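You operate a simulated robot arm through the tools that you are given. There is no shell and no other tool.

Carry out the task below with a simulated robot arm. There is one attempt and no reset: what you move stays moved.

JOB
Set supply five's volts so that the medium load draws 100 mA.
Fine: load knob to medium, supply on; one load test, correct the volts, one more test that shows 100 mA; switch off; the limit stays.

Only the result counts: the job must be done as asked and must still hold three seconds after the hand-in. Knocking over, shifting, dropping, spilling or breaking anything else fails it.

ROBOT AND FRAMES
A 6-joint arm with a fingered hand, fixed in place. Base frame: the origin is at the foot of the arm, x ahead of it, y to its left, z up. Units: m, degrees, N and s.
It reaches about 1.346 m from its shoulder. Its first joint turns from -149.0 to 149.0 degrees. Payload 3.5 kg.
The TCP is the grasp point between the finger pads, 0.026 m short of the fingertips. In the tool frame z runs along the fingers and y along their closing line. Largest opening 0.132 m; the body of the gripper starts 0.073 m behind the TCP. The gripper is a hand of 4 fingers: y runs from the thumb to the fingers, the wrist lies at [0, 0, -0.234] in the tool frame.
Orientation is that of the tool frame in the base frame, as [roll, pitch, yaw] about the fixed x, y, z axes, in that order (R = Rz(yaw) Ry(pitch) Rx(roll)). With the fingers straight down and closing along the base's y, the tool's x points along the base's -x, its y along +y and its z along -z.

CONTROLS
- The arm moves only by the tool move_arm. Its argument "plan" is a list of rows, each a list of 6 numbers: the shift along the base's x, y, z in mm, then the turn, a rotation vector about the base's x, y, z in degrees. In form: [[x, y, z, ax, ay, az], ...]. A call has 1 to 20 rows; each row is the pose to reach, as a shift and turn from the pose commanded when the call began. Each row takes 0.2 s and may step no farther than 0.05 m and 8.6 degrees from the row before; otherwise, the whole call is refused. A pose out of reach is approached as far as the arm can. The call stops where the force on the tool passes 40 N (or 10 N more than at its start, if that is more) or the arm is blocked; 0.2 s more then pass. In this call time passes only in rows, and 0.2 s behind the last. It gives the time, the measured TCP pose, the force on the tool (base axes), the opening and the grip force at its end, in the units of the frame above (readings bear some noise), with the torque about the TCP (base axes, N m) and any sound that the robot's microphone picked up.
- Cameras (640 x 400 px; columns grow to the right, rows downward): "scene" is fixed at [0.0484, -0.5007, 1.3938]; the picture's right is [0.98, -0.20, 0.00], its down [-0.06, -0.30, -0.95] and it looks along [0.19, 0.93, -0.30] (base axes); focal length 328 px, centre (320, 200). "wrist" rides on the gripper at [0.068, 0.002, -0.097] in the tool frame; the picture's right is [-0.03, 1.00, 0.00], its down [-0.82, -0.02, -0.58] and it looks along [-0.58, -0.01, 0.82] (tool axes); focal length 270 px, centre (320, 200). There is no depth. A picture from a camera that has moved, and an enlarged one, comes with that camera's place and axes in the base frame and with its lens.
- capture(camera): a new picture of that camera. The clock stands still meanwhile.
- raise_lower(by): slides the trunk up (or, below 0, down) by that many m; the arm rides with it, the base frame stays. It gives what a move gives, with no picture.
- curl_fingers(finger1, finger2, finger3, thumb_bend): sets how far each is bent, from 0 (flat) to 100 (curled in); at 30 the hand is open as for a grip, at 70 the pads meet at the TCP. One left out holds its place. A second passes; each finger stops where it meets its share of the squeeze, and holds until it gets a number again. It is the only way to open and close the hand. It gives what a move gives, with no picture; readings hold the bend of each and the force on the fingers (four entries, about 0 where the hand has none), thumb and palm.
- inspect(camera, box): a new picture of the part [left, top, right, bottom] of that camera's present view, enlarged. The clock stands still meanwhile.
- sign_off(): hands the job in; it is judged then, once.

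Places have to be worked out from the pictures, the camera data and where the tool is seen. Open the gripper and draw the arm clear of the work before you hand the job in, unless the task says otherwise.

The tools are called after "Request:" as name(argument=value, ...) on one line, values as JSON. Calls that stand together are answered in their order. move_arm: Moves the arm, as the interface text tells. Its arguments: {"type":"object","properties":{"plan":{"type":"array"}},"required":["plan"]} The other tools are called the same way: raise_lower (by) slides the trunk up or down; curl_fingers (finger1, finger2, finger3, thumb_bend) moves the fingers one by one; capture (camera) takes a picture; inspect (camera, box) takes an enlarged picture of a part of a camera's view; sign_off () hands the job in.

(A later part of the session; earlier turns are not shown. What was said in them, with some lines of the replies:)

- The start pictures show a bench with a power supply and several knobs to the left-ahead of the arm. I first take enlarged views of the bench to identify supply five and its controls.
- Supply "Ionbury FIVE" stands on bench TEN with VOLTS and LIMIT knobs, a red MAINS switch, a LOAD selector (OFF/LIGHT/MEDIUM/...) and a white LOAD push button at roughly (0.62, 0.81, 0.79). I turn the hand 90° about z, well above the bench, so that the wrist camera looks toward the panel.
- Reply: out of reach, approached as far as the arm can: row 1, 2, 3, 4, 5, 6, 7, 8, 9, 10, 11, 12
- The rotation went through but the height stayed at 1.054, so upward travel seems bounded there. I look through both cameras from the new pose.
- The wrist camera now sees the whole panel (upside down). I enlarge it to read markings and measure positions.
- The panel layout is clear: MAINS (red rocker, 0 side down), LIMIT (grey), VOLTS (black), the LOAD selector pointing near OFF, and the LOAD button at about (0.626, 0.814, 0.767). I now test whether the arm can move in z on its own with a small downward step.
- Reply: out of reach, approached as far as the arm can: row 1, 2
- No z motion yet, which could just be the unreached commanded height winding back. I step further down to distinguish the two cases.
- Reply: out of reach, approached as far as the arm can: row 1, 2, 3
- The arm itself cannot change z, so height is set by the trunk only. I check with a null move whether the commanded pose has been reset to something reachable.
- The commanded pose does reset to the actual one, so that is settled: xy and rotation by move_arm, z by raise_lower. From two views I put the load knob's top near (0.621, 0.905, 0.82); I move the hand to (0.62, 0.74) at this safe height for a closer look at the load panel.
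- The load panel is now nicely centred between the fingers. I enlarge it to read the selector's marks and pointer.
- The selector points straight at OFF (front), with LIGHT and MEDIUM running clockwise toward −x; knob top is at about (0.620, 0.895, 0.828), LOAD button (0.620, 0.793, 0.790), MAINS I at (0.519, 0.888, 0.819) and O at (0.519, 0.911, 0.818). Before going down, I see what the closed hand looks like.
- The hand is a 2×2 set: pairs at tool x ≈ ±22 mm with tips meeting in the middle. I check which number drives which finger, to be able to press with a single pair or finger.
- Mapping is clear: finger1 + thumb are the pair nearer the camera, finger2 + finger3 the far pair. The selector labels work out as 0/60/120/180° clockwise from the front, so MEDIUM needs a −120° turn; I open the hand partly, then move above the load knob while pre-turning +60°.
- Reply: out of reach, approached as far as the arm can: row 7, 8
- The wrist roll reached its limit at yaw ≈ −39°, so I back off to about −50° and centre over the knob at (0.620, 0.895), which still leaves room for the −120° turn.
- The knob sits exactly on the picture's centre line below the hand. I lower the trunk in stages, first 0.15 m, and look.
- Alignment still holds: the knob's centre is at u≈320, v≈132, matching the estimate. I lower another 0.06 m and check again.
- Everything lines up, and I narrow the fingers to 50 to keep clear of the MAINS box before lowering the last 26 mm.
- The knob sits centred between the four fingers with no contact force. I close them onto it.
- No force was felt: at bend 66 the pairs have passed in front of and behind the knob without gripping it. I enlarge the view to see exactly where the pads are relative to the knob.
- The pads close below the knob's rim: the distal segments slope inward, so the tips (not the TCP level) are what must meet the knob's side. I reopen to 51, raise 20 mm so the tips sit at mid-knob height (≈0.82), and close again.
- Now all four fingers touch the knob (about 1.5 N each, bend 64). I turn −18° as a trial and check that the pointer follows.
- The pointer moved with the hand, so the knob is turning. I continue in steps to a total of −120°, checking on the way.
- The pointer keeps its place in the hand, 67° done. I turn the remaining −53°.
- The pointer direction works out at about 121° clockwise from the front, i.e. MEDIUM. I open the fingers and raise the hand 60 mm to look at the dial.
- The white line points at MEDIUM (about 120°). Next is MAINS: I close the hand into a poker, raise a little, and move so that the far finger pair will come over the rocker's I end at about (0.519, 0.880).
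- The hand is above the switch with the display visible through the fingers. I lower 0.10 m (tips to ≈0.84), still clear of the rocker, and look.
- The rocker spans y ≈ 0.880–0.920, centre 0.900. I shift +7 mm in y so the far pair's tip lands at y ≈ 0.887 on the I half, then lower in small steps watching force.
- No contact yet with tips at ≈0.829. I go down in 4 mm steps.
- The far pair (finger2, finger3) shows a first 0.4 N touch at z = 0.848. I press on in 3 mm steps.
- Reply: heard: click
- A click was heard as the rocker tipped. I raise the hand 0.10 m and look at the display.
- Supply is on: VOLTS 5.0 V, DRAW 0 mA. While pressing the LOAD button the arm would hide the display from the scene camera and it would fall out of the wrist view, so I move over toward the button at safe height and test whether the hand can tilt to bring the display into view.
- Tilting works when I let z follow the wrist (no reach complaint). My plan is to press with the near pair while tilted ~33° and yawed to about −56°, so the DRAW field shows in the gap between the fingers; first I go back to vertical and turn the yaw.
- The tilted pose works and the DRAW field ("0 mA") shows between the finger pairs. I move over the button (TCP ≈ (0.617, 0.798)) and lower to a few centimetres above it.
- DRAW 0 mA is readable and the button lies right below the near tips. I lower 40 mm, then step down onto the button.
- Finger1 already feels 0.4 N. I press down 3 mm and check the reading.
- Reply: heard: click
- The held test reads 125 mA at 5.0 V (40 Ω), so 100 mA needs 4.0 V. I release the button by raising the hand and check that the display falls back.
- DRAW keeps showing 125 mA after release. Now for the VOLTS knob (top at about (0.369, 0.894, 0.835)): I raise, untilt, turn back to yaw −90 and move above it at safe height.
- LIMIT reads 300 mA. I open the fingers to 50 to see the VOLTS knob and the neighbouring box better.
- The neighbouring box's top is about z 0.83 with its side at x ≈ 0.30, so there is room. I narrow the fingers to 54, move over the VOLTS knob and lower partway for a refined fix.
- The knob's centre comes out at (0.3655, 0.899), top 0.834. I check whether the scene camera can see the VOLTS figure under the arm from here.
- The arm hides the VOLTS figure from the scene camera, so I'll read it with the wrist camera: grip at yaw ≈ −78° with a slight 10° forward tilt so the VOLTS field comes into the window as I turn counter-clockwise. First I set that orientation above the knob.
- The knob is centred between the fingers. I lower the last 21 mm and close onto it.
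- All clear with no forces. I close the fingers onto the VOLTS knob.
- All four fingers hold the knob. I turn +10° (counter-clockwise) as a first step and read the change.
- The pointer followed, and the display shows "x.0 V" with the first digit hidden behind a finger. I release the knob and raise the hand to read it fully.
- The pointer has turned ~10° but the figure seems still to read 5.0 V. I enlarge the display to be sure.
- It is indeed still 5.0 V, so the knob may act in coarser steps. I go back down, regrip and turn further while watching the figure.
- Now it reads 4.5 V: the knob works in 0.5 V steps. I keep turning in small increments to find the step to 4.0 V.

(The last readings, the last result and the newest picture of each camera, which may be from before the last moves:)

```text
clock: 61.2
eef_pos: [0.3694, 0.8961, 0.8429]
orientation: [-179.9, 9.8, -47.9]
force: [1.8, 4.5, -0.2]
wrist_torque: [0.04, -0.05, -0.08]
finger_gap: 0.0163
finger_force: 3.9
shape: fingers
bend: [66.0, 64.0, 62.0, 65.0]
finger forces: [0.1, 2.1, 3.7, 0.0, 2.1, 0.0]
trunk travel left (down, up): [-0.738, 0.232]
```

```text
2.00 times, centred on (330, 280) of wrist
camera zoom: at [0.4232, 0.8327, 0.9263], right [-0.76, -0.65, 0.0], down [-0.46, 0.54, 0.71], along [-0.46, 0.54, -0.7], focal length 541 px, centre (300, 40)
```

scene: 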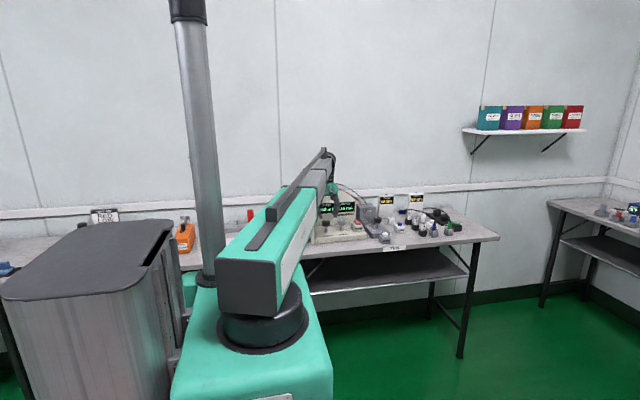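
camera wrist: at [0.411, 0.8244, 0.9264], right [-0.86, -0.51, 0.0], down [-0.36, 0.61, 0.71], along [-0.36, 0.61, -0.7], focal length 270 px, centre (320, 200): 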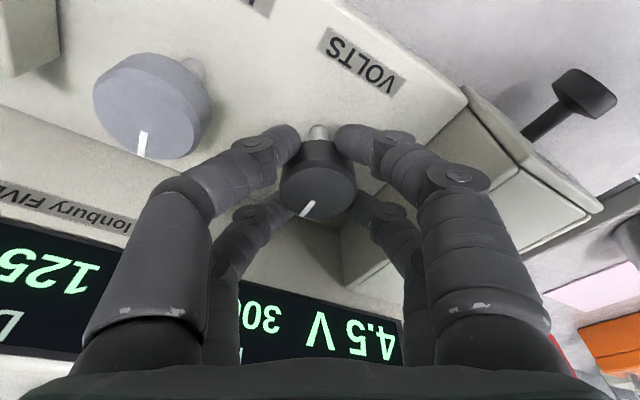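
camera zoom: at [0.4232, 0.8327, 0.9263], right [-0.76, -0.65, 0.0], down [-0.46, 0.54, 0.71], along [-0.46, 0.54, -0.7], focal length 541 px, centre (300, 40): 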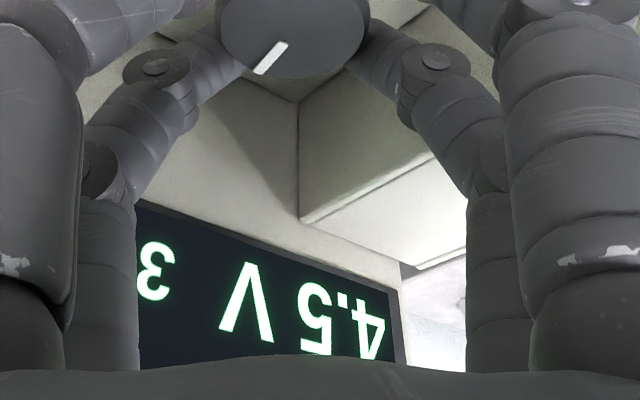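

Still 4.5 V after 30° in total. I turn 6° more and read again.

Request:
move_arm(plan=[[0, 0, 0, 0, 0, 3], [0, 0, 0, 0, 0, 6]])

Request:
inspect(camera="wrist", box=[220, 180, 440, 380])

```text
clock: 61.8
eef_pos: [0.3679, 0.8964, 0.8425]
orientation: [-180.0, 9.8, -42.0]
force: [5.3, 3.9, 0.0]
wrist_torque: [0.09, -0.14, -0.06]
finger_gap: 0.0167
finger_force: 4.1
shape: fingers
bend: [66.0, 64.0, 62.0, 65.0]
finger forces: [0.1, 1.0, 3.4, 0.0, 3.6, 0.0]
trunk travel left (down, up): [-0.738, 0.232]
```

```text
2.00 times, centred on (330, 280) of wrist
camera zoom: at [0.4292, 0.8389, 0.9264], right [-0.69, -0.73, 0.0], down [-0.51, 0.49, 0.71], along [-0.52, 0.49, -0.71], focal length 541 px, centre (300, 40)
```

zoom: 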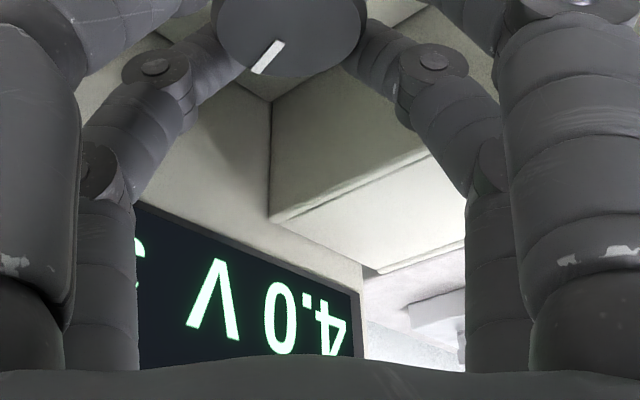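

4.0 V is reached between 30° and 36°. I turn another 5° to sit well inside the step, relieving the small side load at the same time.

Request:
move_arm(plan=[[0.5, 0.4, 0, 0, 0, 2.5], [0.9, 0.7, 0, 0, 0, 5]])

Request:
inspect(camera="wrist", box=[220, 180, 440, 380])

```text
clock: 62.4
eef_pos: [0.3684, 0.8963, 0.8427]
orientation: [-180.0, 9.8, -37.1]
force: [4.8, 2.2, 0.9]
wrist_torque: [0.04, -0.13, -0.02]
finger_gap: 0.0168
finger_force: 3.6
shape: fingers
bend: [66.0, 64.0, 62.0, 65.0]
finger forces: [0.3, 0.8, 2.5, 0.0, 4.3, 0.1]
trunk travel left (down, up): [-0.738, 0.232]
```

```text
2.00 times, centred on (330, 280) of wrist
camera zoom: at [0.4341, 0.8451, 0.9264], right [-0.62, -0.78, 0.0], down [-0.55, 0.44, 0.71], along [-0.56, 0.44, -0.7], focal length 541 px, centre (300, 40)
```

zoom: 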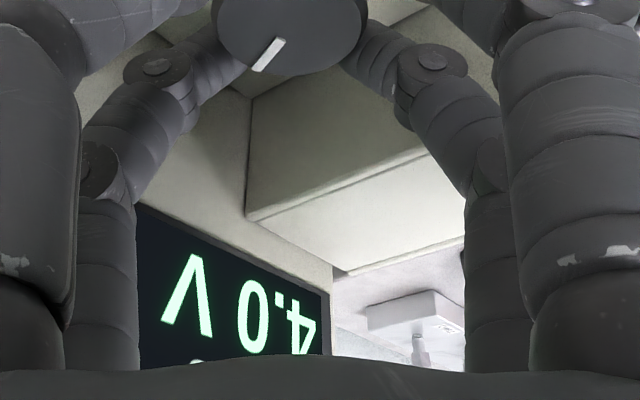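

Reads 4.0 V with margin. I open the fingers and raise the hand clear, then confirm the reading.

Request:
curl_fingers(finger1=54, finger2=54, finger3=54, thumb_bend=54)

Request:
raise_lower(by=0.06)

Request:
capture(camera="wrist")

```text
clock: 63.4
eef_pos: [0.368, 0.8975, 0.8423]
orientation: [-179.9, 10.0, -37.2]
force: [-0.5, 0.3, -0.2]
wrist_torque: [0.0, -0.02, -0.02]
finger_gap: 0.0518
finger_force: 0.0
shape: fingers
bend: [54.0, 54.0, 54.0, 54.0]
finger forces: [0.0, 0.1, 0.1, 0.0, 0.0, 0.0]
trunk travel left (down, up): [-0.738, 0.232]
```

```text
clock: 64.4
eef_pos: [0.3677, 0.8982, 0.9027]
orientation: [-180.0, 9.9, -37.2]
force: [0.1, 0.2, -0.4]
wrist_torque: [0.01, 0.02, -0.01]
finger_gap: 0.0518
finger_force: 0.0
shape: fingers
bend: [54.0, 54.0, 54.0, 54.0]
finger forces: [0.0, 0.0, 0.1, 0.2, 0.0, 0.1]
trunk travel left (down, up): [-0.798, 0.172]
```

```text
taken
camera wrist: at [0.4337, 0.8452, 0.9865], right [-0.62, -0.78, 0.0], down [-0.55, 0.44, 0.71], along [-0.56, 0.44, -0.7], focal length 270 px, centre (320, 200)
```

wrist: 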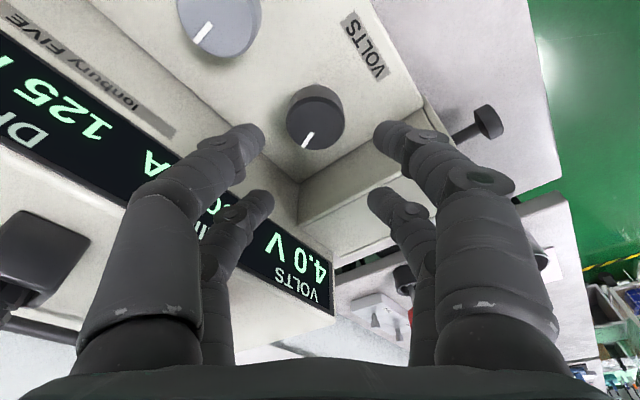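

4.0 V is confirmed, LIMIT untouched. I close the hand, raise, untilt and return over the LOAD button for the second test in the same pose as before.

Request:
raise_lower(by=0.055)

Request:
curl_fingers(finger1=70, finger2=70, finger3=70, thumb_bend=70)

Request:
move_arm(plan=[[0, 0, -2.7, -3.0, -4.0, 0], [0, 0, -3.56, -5.96, -7.9, 0]])

Request:
move_arm(plan=[[30, -14, 0, 0, 0, -3], [60, -28, 0, 0, 0, -6], [90, -42, 0, 0, 0, -9], [120, -56, 0, 0, 0, -12], [150, -70, 0, 0, 0, -15], [180, -84, 0, 0, 0, -17], [215, -98, 0, 0, 0, -19], [250, -99, 0, 0, 0, -19]])

```text
clock: 65.4
eef_pos: [0.3688, 0.8969, 0.958]
orientation: [-180.0, 10.0, -37.0]
force: [0.0, -0.1, -0.5]
wrist_torque: [-0.01, -0.01, 0.0]
finger_gap: 0.0516
finger_force: 0.0
shape: fingers
bend: [54.0, 54.0, 54.0, 54.0]
finger forces: [0.0, 0.1, 0.1, 0.1, 0.1, 0.1]
trunk travel left (down, up): [-0.853, 0.117]
```

```text
clock: 66.4
eef_pos: [0.3684, 0.8967, 0.9576]
orientation: [-179.9, 9.9, -37.1]
force: [0.4, 0.3, 0.1]
wrist_torque: [0.01, -0.02, 0.01]
finger_gap: 0.0016
finger_force: 0.0
shape: fingers
bend: [70.0, 70.0, 70.0, 70.0]
finger forces: [0.0, 0.0, 0.1, 0.0, 0.1, 0.0]
trunk travel left (down, up): [-0.853, 0.117]
```

```text
clock: 67.0
eef_pos: [0.3675, 0.8973, 0.9542]
orientation: [-180.0, -0.1, -37.0]
force: [-0.6, -0.4, 0.0]
wrist_torque: [0.0, 0.02, 0.01]
finger_gap: 0.0014
finger_force: 0.1
shape: fingers
bend: [70.0, 70.0, 70.0, 70.0]
finger forces: [0.0, 0.0, 0.0, 0.1, 0.0, 0.0]
trunk travel left (down, up): [-0.853, 0.117]
```

```text
clock: 68.8
eef_pos: [0.6199, 0.7958, 0.9549]
orientation: [-180.0, -0.1, -56.0]
force: [-0.1, 0.9, 0.8]
wrist_torque: [0.02, 0.0, 0.01]
finger_gap: 0.0015
finger_force: 0.2
shape: fingers
bend: [70.0, 70.0, 70.0, 70.0]
finger forces: [0.1, 0.0, 0.0, 0.0, 0.0, 0.1]
out of reach, approached as far as the arm can: row 6, 7
trunk travel left (down, up): [-0.853, 0.117]
```

Back over the button at yaw −56. I tilt forward 33° as before.

Request:
move_arm(plan=[[0, 1, 1.55, 5.47, 3.69, 0], [0, 1, 6.2, 10.94, 7.38, 0], [-1, 2, 13.9, 16.42, 11.07, 0], [-1, 2, 24.5, 21.89, 14.76, 0], [-1, 2, 37.8, 27.36, 18.45, 0]])

Request:
capture(camera="wrist")

```text
clock: 70.0
eef_pos: [0.6175, 0.8012, 0.9926]
orientation: [-180.0, 33.0, -56.2]
force: [-0.8, 0.3, 0.2]
wrist_torque: [-0.06, -0.04, 0.02]
finger_gap: 0.0016
finger_force: 0.1
shape: fingers
bend: [70.0, 70.0, 70.0, 70.0]
finger forces: [0.0, 0.1, 0.1, 0.1, 0.1, 0.1]
trunk travel left (down, up): [-0.853, 0.117]
```

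```text
taken
camera wrist: at [0.6765, 0.7088, 1.0362], right [-0.84, -0.54, 0.01], down [-0.19, 0.32, 0.93], along [-0.51, 0.78, -0.37], focal length 270 px, centre (320, 200)
```

wrist: 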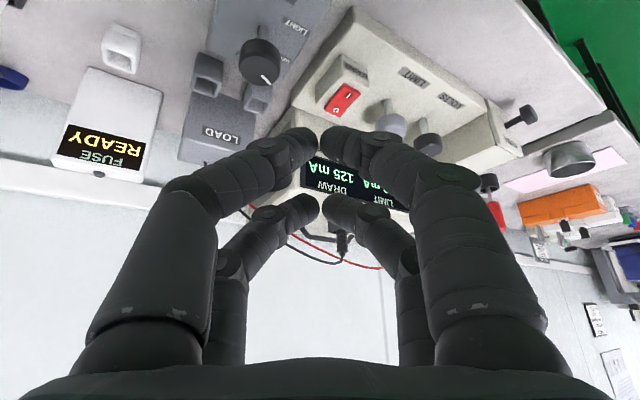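

Position differs from the first press by only 2 mm, which I correct. Then I lower to just above the button.

Request:
move_arm(plan=[[0.5, -2, 0, 0, 0, 0]])

Request:
raise_lower(by=-0.12)

Request:
raise_lower(by=-0.037)

Request:
capture(camera="wrist")

```text
clock: 70.4
eef_pos: [0.6166, 0.7982, 0.9921]
orientation: [180.0, 32.9, -56.0]
force: [-0.6, -0.1, -1.0]
wrist_torque: [0.0, 0.01, 0.01]
finger_gap: 0.0016
finger_force: 0.2
shape: fingers
bend: [70.0, 70.0, 70.0, 70.0]
finger forces: [0.1, 0.0, 0.0, 0.0, 0.0, 0.0]
trunk travel left (down, up): [-0.853, 0.117]
```

```text
clock: 71.9
eef_pos: [0.6182, 0.7983, 0.8727]
orientation: [-180.0, 32.9, -56.0]
force: [0.0, 0.7, 0.3]
wrist_torque: [-0.02, 0.01, 0.01]
finger_gap: 0.0015
finger_force: 0.1
shape: fingers
bend: [70.0, 70.0, 70.0, 70.0]
finger forces: [0.0, 0.0, 0.1, 0.0, 0.1, 0.0]
trunk travel left (down, up): [-0.733, 0.237]
```

```text
clock: 72.7
eef_pos: [0.6186, 0.7982, 0.8342]
orientation: [-180.0, 32.9, -56.1]
force: [0.3, -0.9, 0.0]
wrist_torque: [0.01, -0.02, 0.02]
finger_gap: 0.0013
finger_force: 0.1
shape: fingers
bend: [70.0, 70.0, 70.0, 70.0]
finger forces: [0.0, 0.1, 0.1, 0.0, 0.0, 0.1]
trunk travel left (down, up): [-0.696, 0.274]
```

```text
taken
camera wrist: at [0.6773, 0.7056, 0.8792], right [-0.84, -0.54, 0.01], down [-0.19, 0.32, 0.93], along [-0.51, 0.78, -0.37], focal length 270 px, centre (320, 200)
```

wrist: 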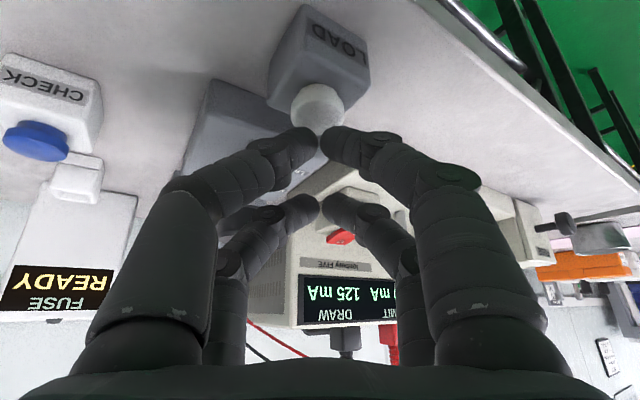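

Just above the button. I press 3 mm, then 3 mm, watching for the click.

Request:
raise_lower(by=-0.003)

Request:
raise_lower(by=-0.003)

Request:
inspect(camera="wrist", box=[240, 240, 420, 352])

```text
clock: 73.2
eef_pos: [0.6171, 0.7981, 0.8313]
orientation: [179.9, 32.9, -56.1]
force: [-0.2, 0.6, -0.3]
wrist_torque: [0.03, -0.03, 0.03]
finger_gap: 0.0016
finger_force: 0.0
shape: fingers
bend: [70.0, 70.0, 70.0, 70.0]
finger forces: [0.0, 0.1, 0.0, 0.1, 0.0, 0.1]
trunk travel left (down, up): [-0.693, 0.277]
```

```text
clock: 73.8
eef_pos: [0.6189, 0.7973, 0.8285]
orientation: [-180.0, 33.1, -56.0]
force: [-0.7, 0.6, 1.5]
wrist_torque: [-0.05, 0.01, 0.01]
finger_gap: 0.0012
finger_force: 1.0
shape: fingers
bend: [70.0, 70.0, 70.0, 70.0]
finger forces: [1.0, 0.0, 0.0, 0.0, 0.2, 0.0]
trunk travel left (down, up): [-0.69, 0.28]
```

```text
3.56 times, centred on (330, 296) of wrist
camera zoom: at [0.6772, 0.7056, 0.8733], right [-0.84, -0.54, 0.01], down [-0.19, 0.32, 0.93], along [-0.51, 0.78, -0.37], focal length 961 px, centre (284, -141)
```

zoom: 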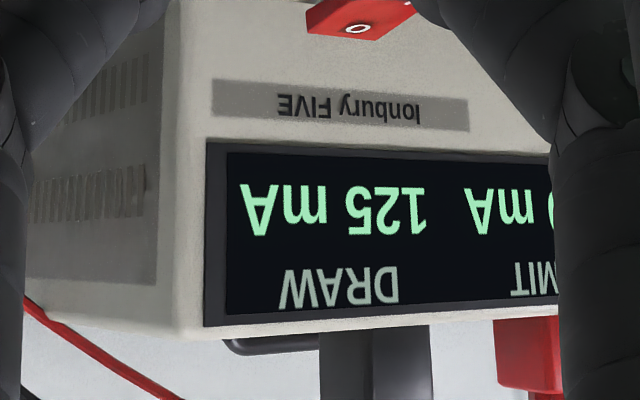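

Contact is made (1.0 N) but no click yet and DRAW still shows the old 125 mA. I press 1.5 mm more.

Request:
raise_lower(by=-0.0015)

Request:
inspect(camera="wrist", box=[240, 240, 420, 352])

```text
clock: 74.3
eef_pos: [0.6179, 0.7985, 0.8267]
orientation: [-180.0, 33.0, -56.1]
force: [-0.2, 0.3, 2.0]
wrist_torque: [0.03, 0.03, -0.02]
finger_gap: 0.0012
finger_force: 1.4
shape: fingers
bend: [70.0, 70.0, 70.0, 70.0]
finger forces: [1.5, 0.1, 0.1, 0.0, 0.2, 0.0]
trunk travel left (down, up): [-0.689, 0.281]
heard: click
```

```text
3.56 times, centred on (330, 296) of wrist
camera zoom: at [0.6772, 0.7056, 0.8718], right [-0.84, -0.54, 0.01], down [-0.19, 0.32, 0.93], along [-0.51, 0.78, -0.37], focal length 961 px, centre (284, -141)
```

zoom: 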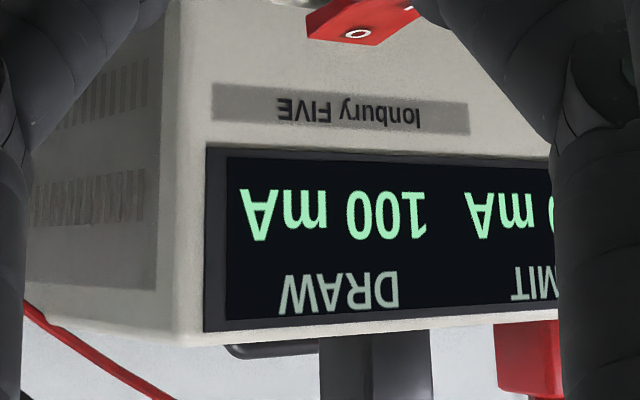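

DRAW shows 100 mA on the second test. I release by raising the hand 0.10 m, keeping this tilt, and will use the same near pair for the O end of MAINS.

Request:
raise_lower(by=0.1)

Request:
move_arm(plan=[[-26, 30, 0, 0, 0, 0], [-52, 60, 0, 0, 0, 0], [-78, 90, 0, 0, 0, 0], [-103, 120, 0, 0, 0, 0]])

Request:
capture(camera="wrist")

Request:
inspect(camera="scene", box=[280, 160, 420, 245])

```text
clock: 75.6
eef_pos: [0.6175, 0.7984, 0.9279]
orientation: [-179.9, 33.1, -56.1]
force: [0.1, 0.8, -0.1]
wrist_torque: [-0.01, 0.03, -0.01]
finger_gap: 0.0011
finger_force: 0.0
shape: fingers
bend: [70.0, 70.0, 70.0, 70.0]
finger forces: [0.0, 0.1, 0.1, 0.1, 0.1, 0.1]
trunk travel left (down, up): [-0.789, 0.181]
```

```text
clock: 76.6
eef_pos: [0.5164, 0.9204, 0.9274]
orientation: [179.9, 32.9, -56.1]
force: [0.4, -1.2, -0.4]
wrist_torque: [-0.01, 0.01, 0.02]
finger_gap: 0.0014
finger_force: 0.1
shape: fingers
bend: [70.0, 70.0, 70.0, 70.0]
finger forces: [0.1, 0.1, 0.0, 0.1, 0.0, 0.0]
trunk travel left (down, up): [-0.789, 0.181]
```

```text
taken
camera wrist: at [0.5756, 0.8286, 0.9716], right [-0.84, -0.54, 0.01], down [-0.19, 0.32, 0.93], along [-0.51, 0.78, -0.37], focal length 270 px, centre (320, 200)
```

wrist: 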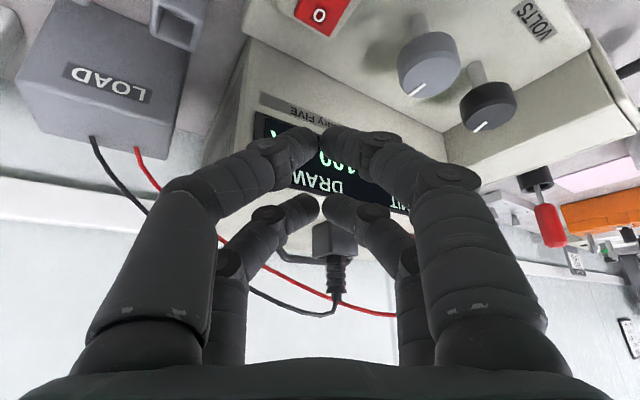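

```text
4.57 times, centred on (350, 202) of scene
camera zoom: at [0.0484, -0.5007, 1.3938], right [0.98, -0.2, 0.0], down [-0.06, -0.3, -0.95], along [0.19, 0.93, -0.3], focal length 1498 px, centre (183, 189)
```

zoom: 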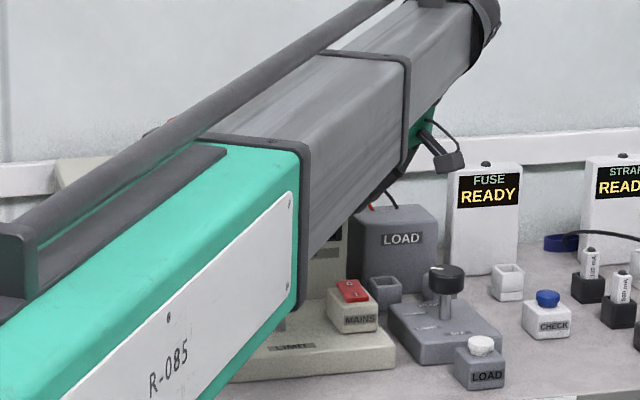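

The O mark projects to (0.519, 0.913), right under the near tips' contact point. I lower 45 mm and look again.

Request:
raise_lower(by=-0.05)

Request:
capture(camera="wrist")

```text
clock: 77.5
eef_pos: [0.5148, 0.9197, 0.8782]
orientation: [180.0, 33.0, -56.1]
force: [-0.9, -0.5, 0.6]
wrist_torque: [0.01, 0.0, 0.05]
finger_gap: 0.0012
finger_force: 0.0
shape: fingers
bend: [70.0, 70.0, 70.0, 70.0]
finger forces: [0.1, 0.1, 0.1, 0.0, 0.0, 0.0]
trunk travel left (down, up): [-0.739, 0.231]
```

```text
taken
camera wrist: at [0.5756, 0.8283, 0.9217], right [-0.84, -0.54, 0.01], down [-0.19, 0.32, 0.93], along [-0.51, 0.78, -0.37], focal length 270 px, centre (320, 200)
```

wrist: 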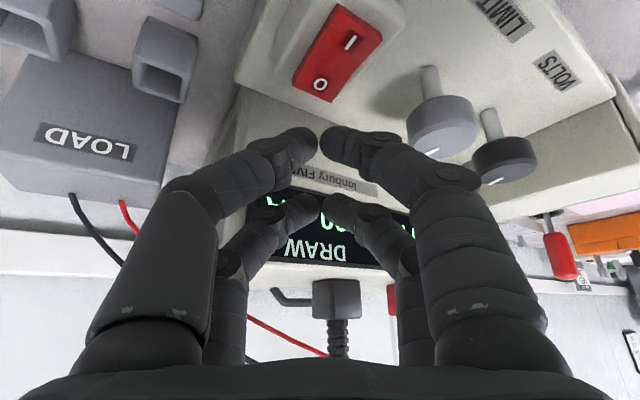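

Alignment holds, with the O mark directly below the near tips. I step down toward contact.

Request:
raise_lower(by=-0.012)

Request:
raise_lower(by=-0.004)

Request:
raise_lower(by=-0.003)

Request:
capture(camera="wrist")

```text
clock: 78.1
eef_pos: [0.5152, 0.9203, 0.8654]
orientation: [180.0, 33.1, -56.1]
force: [-0.1, -0.4, -1.0]
wrist_torque: [-0.01, -0.01, -0.02]
finger_gap: 0.0012
finger_force: 0.2
shape: fingers
bend: [70.0, 70.0, 70.0, 70.0]
finger forces: [0.1, 0.1, 0.0, 0.1, 0.0, 0.0]
trunk travel left (down, up): [-0.727, 0.243]
```

```text
clock: 78.6
eef_pos: [0.5159, 0.9214, 0.8609]
orientation: [-180.0, 33.0, -56.1]
force: [0.4, 0.8, -0.3]
wrist_torque: [0.02, -0.01, -0.01]
finger_gap: 0.0016
finger_force: 0.1
shape: fingers
bend: [70.0, 70.0, 70.0, 70.0]
finger forces: [0.1, 0.1, 0.0, 0.0, 0.0, 0.0]
trunk travel left (down, up): [-0.723, 0.247]
```

```text
clock: 79.2
eef_pos: [0.5161, 0.9201, 0.8584]
orientation: [-180.0, 33.0, -56.1]
force: [0.2, -0.4, -0.1]
wrist_torque: [0.02, 0.03, 0.01]
finger_gap: 0.0011
finger_force: 0.0
shape: fingers
bend: [70.0, 70.0, 70.0, 70.0]
finger forces: [0.0, 0.0, 0.0, 0.0, 0.1, 0.0]
trunk travel left (down, up): [-0.72, 0.25]
```

```text
taken
camera wrist: at [0.5756, 0.8284, 0.9027], right [-0.84, -0.54, 0.01], down [-0.19, 0.32, 0.93], along [-0.51, 0.78, -0.37], focal length 270 px, centre (320, 200)
```

wrist: 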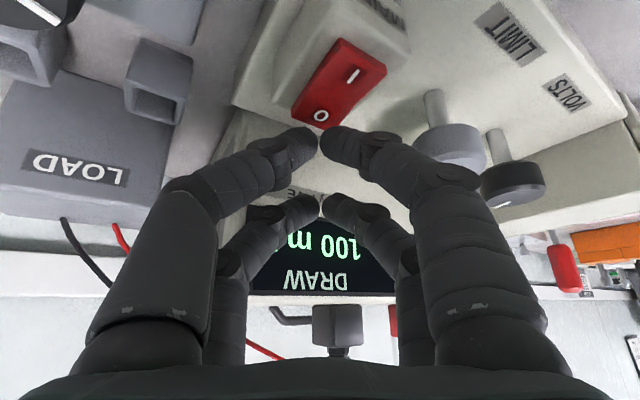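

The tips are close to the rocker's rear edge, so I shift 3 mm forward (−y) for a safer landing on the O half, then continue stepping down.

Request:
move_arm(plan=[[1, -3, 0, 0, 0, 0]])

Request:
raise_lower(by=-0.003)

Request:
raise_lower(by=-0.002)

```text
clock: 79.6
eef_pos: [0.5167, 0.9178, 0.8585]
orientation: [-180.0, 33.2, -56.1]
force: [-0.4, -0.4, -0.5]
wrist_torque: [0.0, 0.0, 0.0]
finger_gap: 0.0013
finger_force: 0.1
shape: fingers
bend: [70.0, 70.0, 70.0, 70.0]
finger forces: [0.0, 0.0, 0.0, 0.0, 0.0, 0.0]
trunk travel left (down, up): [-0.72, 0.25]
```

```text
clock: 80.1
eef_pos: [0.517, 0.9175, 0.855]
orientation: [-180.0, 33.1, -56.2]
force: [-0.5, -0.3, -0.5]
wrist_torque: [-0.01, -0.02, -0.01]
finger_gap: 0.0011
finger_force: 0.4
shape: fingers
bend: [70.0, 70.0, 70.0, 70.0]
finger forces: [0.0, 0.0, 0.1, 0.0, 0.4, 0.1]
trunk travel left (down, up): [-0.717, 0.253]
```

```text
clock: 80.6
eef_pos: [0.5174, 0.919, 0.8543]
orientation: [179.9, 33.1, -56.1]
force: [0.3, -0.2, 0.0]
wrist_torque: [0.0, 0.0, 0.01]
finger_gap: 0.0011
finger_force: 0.2
shape: fingers
bend: [70.0, 70.0, 70.0, 70.0]
finger forces: [0.1, 0.1, 0.0, 0.1, 0.0, 0.0]
trunk travel left (down, up): [-0.715, 0.255]
heard: click
```

A click was heard. I raise the hand and check the switch and display.

Request:
raise_lower(by=0.1)

Request:
capture(camera="wrist")

```text
clock: 81.9
eef_pos: [0.5174, 0.9175, 0.9538]
orientation: [180.0, 33.0, -56.0]
force: [-0.1, 0.2, -0.4]
wrist_torque: [-0.02, -0.01, -0.01]
finger_gap: 0.0012
finger_force: 0.0
shape: fingers
bend: [70.0, 70.0, 70.0, 70.0]
finger forces: [0.0, 0.0, 0.1, 0.1, 0.1, 0.0]
trunk travel left (down, up): [-0.815, 0.155]
```

```text
taken
camera wrist: at [0.5767, 0.8258, 0.9976], right [-0.84, -0.54, 0.01], down [-0.19, 0.32, 0.93], along [-0.51, 0.78, -0.37], focal length 270 px, centre (320, 200)
```

wrist: 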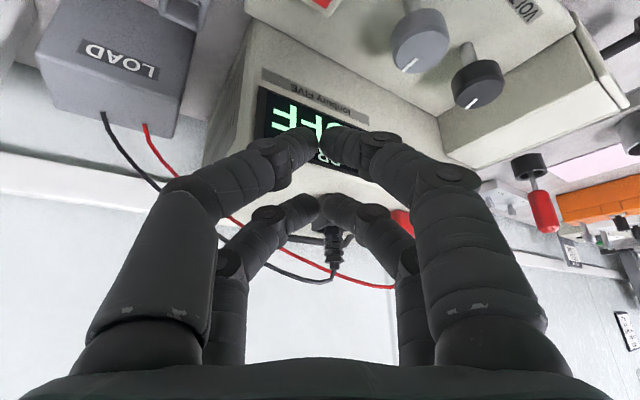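

The display is back to OFF. I draw the arm away from the bench, untilt and open the hand.

Request:
raise_lower(by=0.1)

Request:
move_arm(plan=[[0, -45, 0, 0, 0, 0], [0, -90, 0, 0, 0, 0], [0, -135, 0, 0, 0, 0], [0, -180, 0, 0, 0, 0], [0, -225, 0, 0, 0, 0], [0, -270, 0, 0, 0, 0], [0, -315, 0, 0, 0, 0]])

Request:
move_arm(plan=[[0, 0, -13.3, -5.47, -3.69, 0], [0, 0, -23.9, -10.94, -7.38, 0], [0, 0, -31.5, -16.42, -11.07, 0], [0, 0, -36.2, -21.89, -14.76, 0], [0, 0, -37.6, -27.2, -18.3, 0]])

Request:
curl_fingers(finger1=30, finger2=30, finger3=30, thumb_bend=30)

Request:
capture(camera="scene")

Request:
capture(camera="wrist")

```text
clock: 83.3
eef_pos: [0.5169, 0.917, 1.0533]
orientation: [-179.9, 33.1, -56.1]
force: [1.2, 0.0, -0.2]
wrist_torque: [0.05, -0.01, 0.02]
finger_gap: 0.0013
finger_force: 0.1
shape: fingers
bend: [70.0, 70.0, 70.0, 70.0]
finger forces: [0.0, 0.0, 0.0, 0.0, 0.0, 0.0]
trunk travel left (down, up): [-0.915, 0.055]
```

```text
clock: 84.9
eef_pos: [0.5156, 0.6003, 1.0537]
orientation: [179.8, 33.0, -56.3]
force: [0.0, 0.6, -0.4]
wrist_torque: [-0.01, 0.01, 0.0]
finger_gap: 0.0013
finger_force: 0.0
shape: fingers
bend: [70.0, 70.0, 70.0, 70.0]
finger forces: [0.0, 0.0, 0.1, 0.0, 0.0, 0.0]
out of reach, approached as far as the arm can: row 3
trunk travel left (down, up): [-0.915, 0.055]
```

```text
clock: 86.1
eef_pos: [0.5172, 0.601, 1.0162]
orientation: [179.9, 0.1, -56.1]
force: [0.7, 0.1, 0.2]
wrist_torque: [0.03, 0.02, 0.01]
finger_gap: 0.001
finger_force: 0.1
shape: fingers
bend: [70.0, 70.0, 70.0, 70.0]
finger forces: [0.1, 0.0, 0.0, 0.0, 0.0, 0.1]
trunk travel left (down, up): [-0.915, 0.055]
```

```text
clock: 87.1
eef_pos: [0.5157, 0.6022, 1.0159]
orientation: [179.9, 0.3, -56.2]
force: [0.3, -0.2, -0.1]
wrist_torque: [0.0, -0.03, 0.0]
finger_gap: 0.1326
finger_force: 0.2
shape: fingers
bend: [30.0, 30.0, 30.0, 30.0]
finger forces: [0.0, 0.1, 0.0, 0.1, 0.0, 0.0]
trunk travel left (down, up): [-0.915, 0.055]
```

```text
taken
```

scene: 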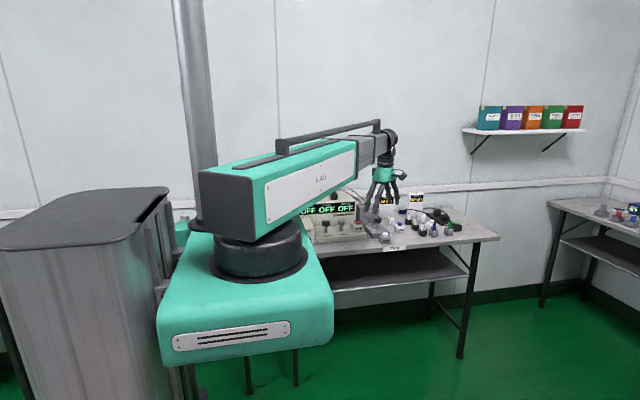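

```text
taken
camera wrist: at [0.5529, 0.5437, 1.1125], right [-0.84, -0.54, 0.0], down [-0.44, 0.69, 0.58], along [-0.31, 0.49, -0.81], focal length 270 px, centre (320, 200)
```

wrist: 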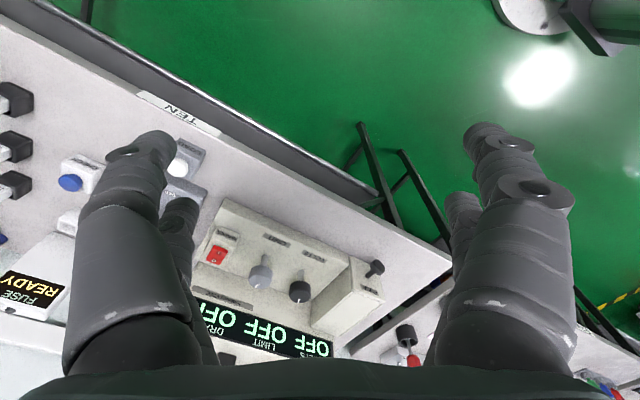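

The supply shows OFF OFF OFF and the hand is open and clear. One last enlarged look at the panel to confirm nothing was shifted.

Request:
inspect(camera="scene", box=[290, 170, 490, 295])

Request:
inspect(camera="scene", box=[300, 185, 400, 248])

```text
3.20 times, centred on (390, 232) of scene
camera zoom: at [0.0484, -0.5007, 1.3938], right [0.98, -0.2, 0.0], down [-0.06, -0.3, -0.95], along [0.19, 0.93, -0.3], focal length 1048 px, centre (96, 96)
```

zoom: 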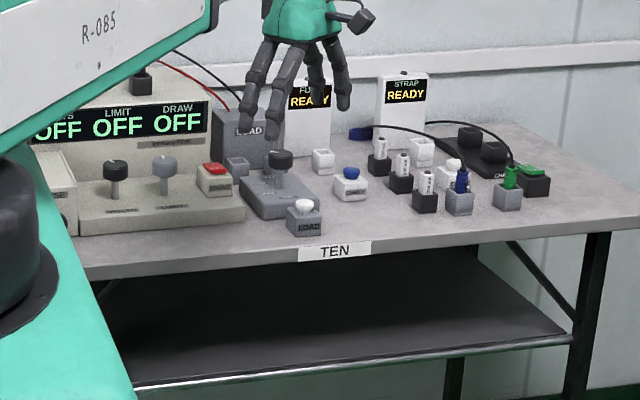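

```text
6.35 times, centred on (350, 216) of scene
camera zoom: at [0.0484, -0.5007, 1.3938], right [0.98, -0.2, 0.0], down [-0.06, -0.3, -0.95], along [0.19, 0.93, -0.3], focal length 2080 px, centre (130, 95)
```

zoom: 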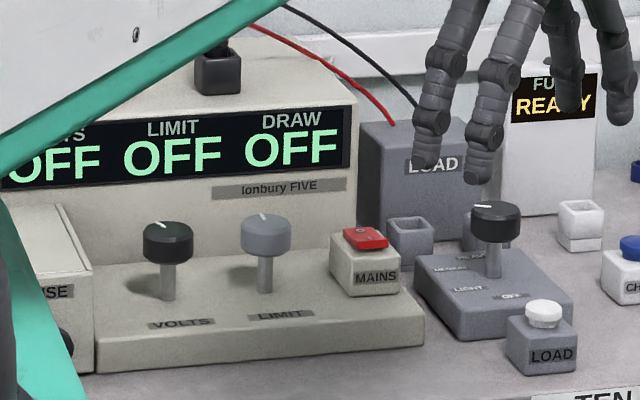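

All is as required: the load knob is on MEDIUM, volts were set to 4.0 V (the second test showed 100 mA), the limit is untouched, the supply is off, and nothing else has moved. I hand the job in.

Request:
sign_off()

```text
The job is handed in.
```

Supply five is set to 4.0 V. At that setting the second load test showed the medium load drawing 100 mA.

- **Load knob:** turned from OFF to MEDIUM and left there. I judged the position by the pointer against the printed labels, since nothing on the display confirms it.
- **First test:** 125 mA at 5.0 V. That put the target at 4.0 V.
- **Volts knob:** it moves in 0.5 V steps, so I turned it a few degrees past the change to 4.0 V.
- **Limit:** left at 300 mA, not touched.
- **Supply:** switched off, and the display reads OFF in all three fields.

The hand is open and clear of the bench, and the last picture shows nothing else moved. The job has been handed in.
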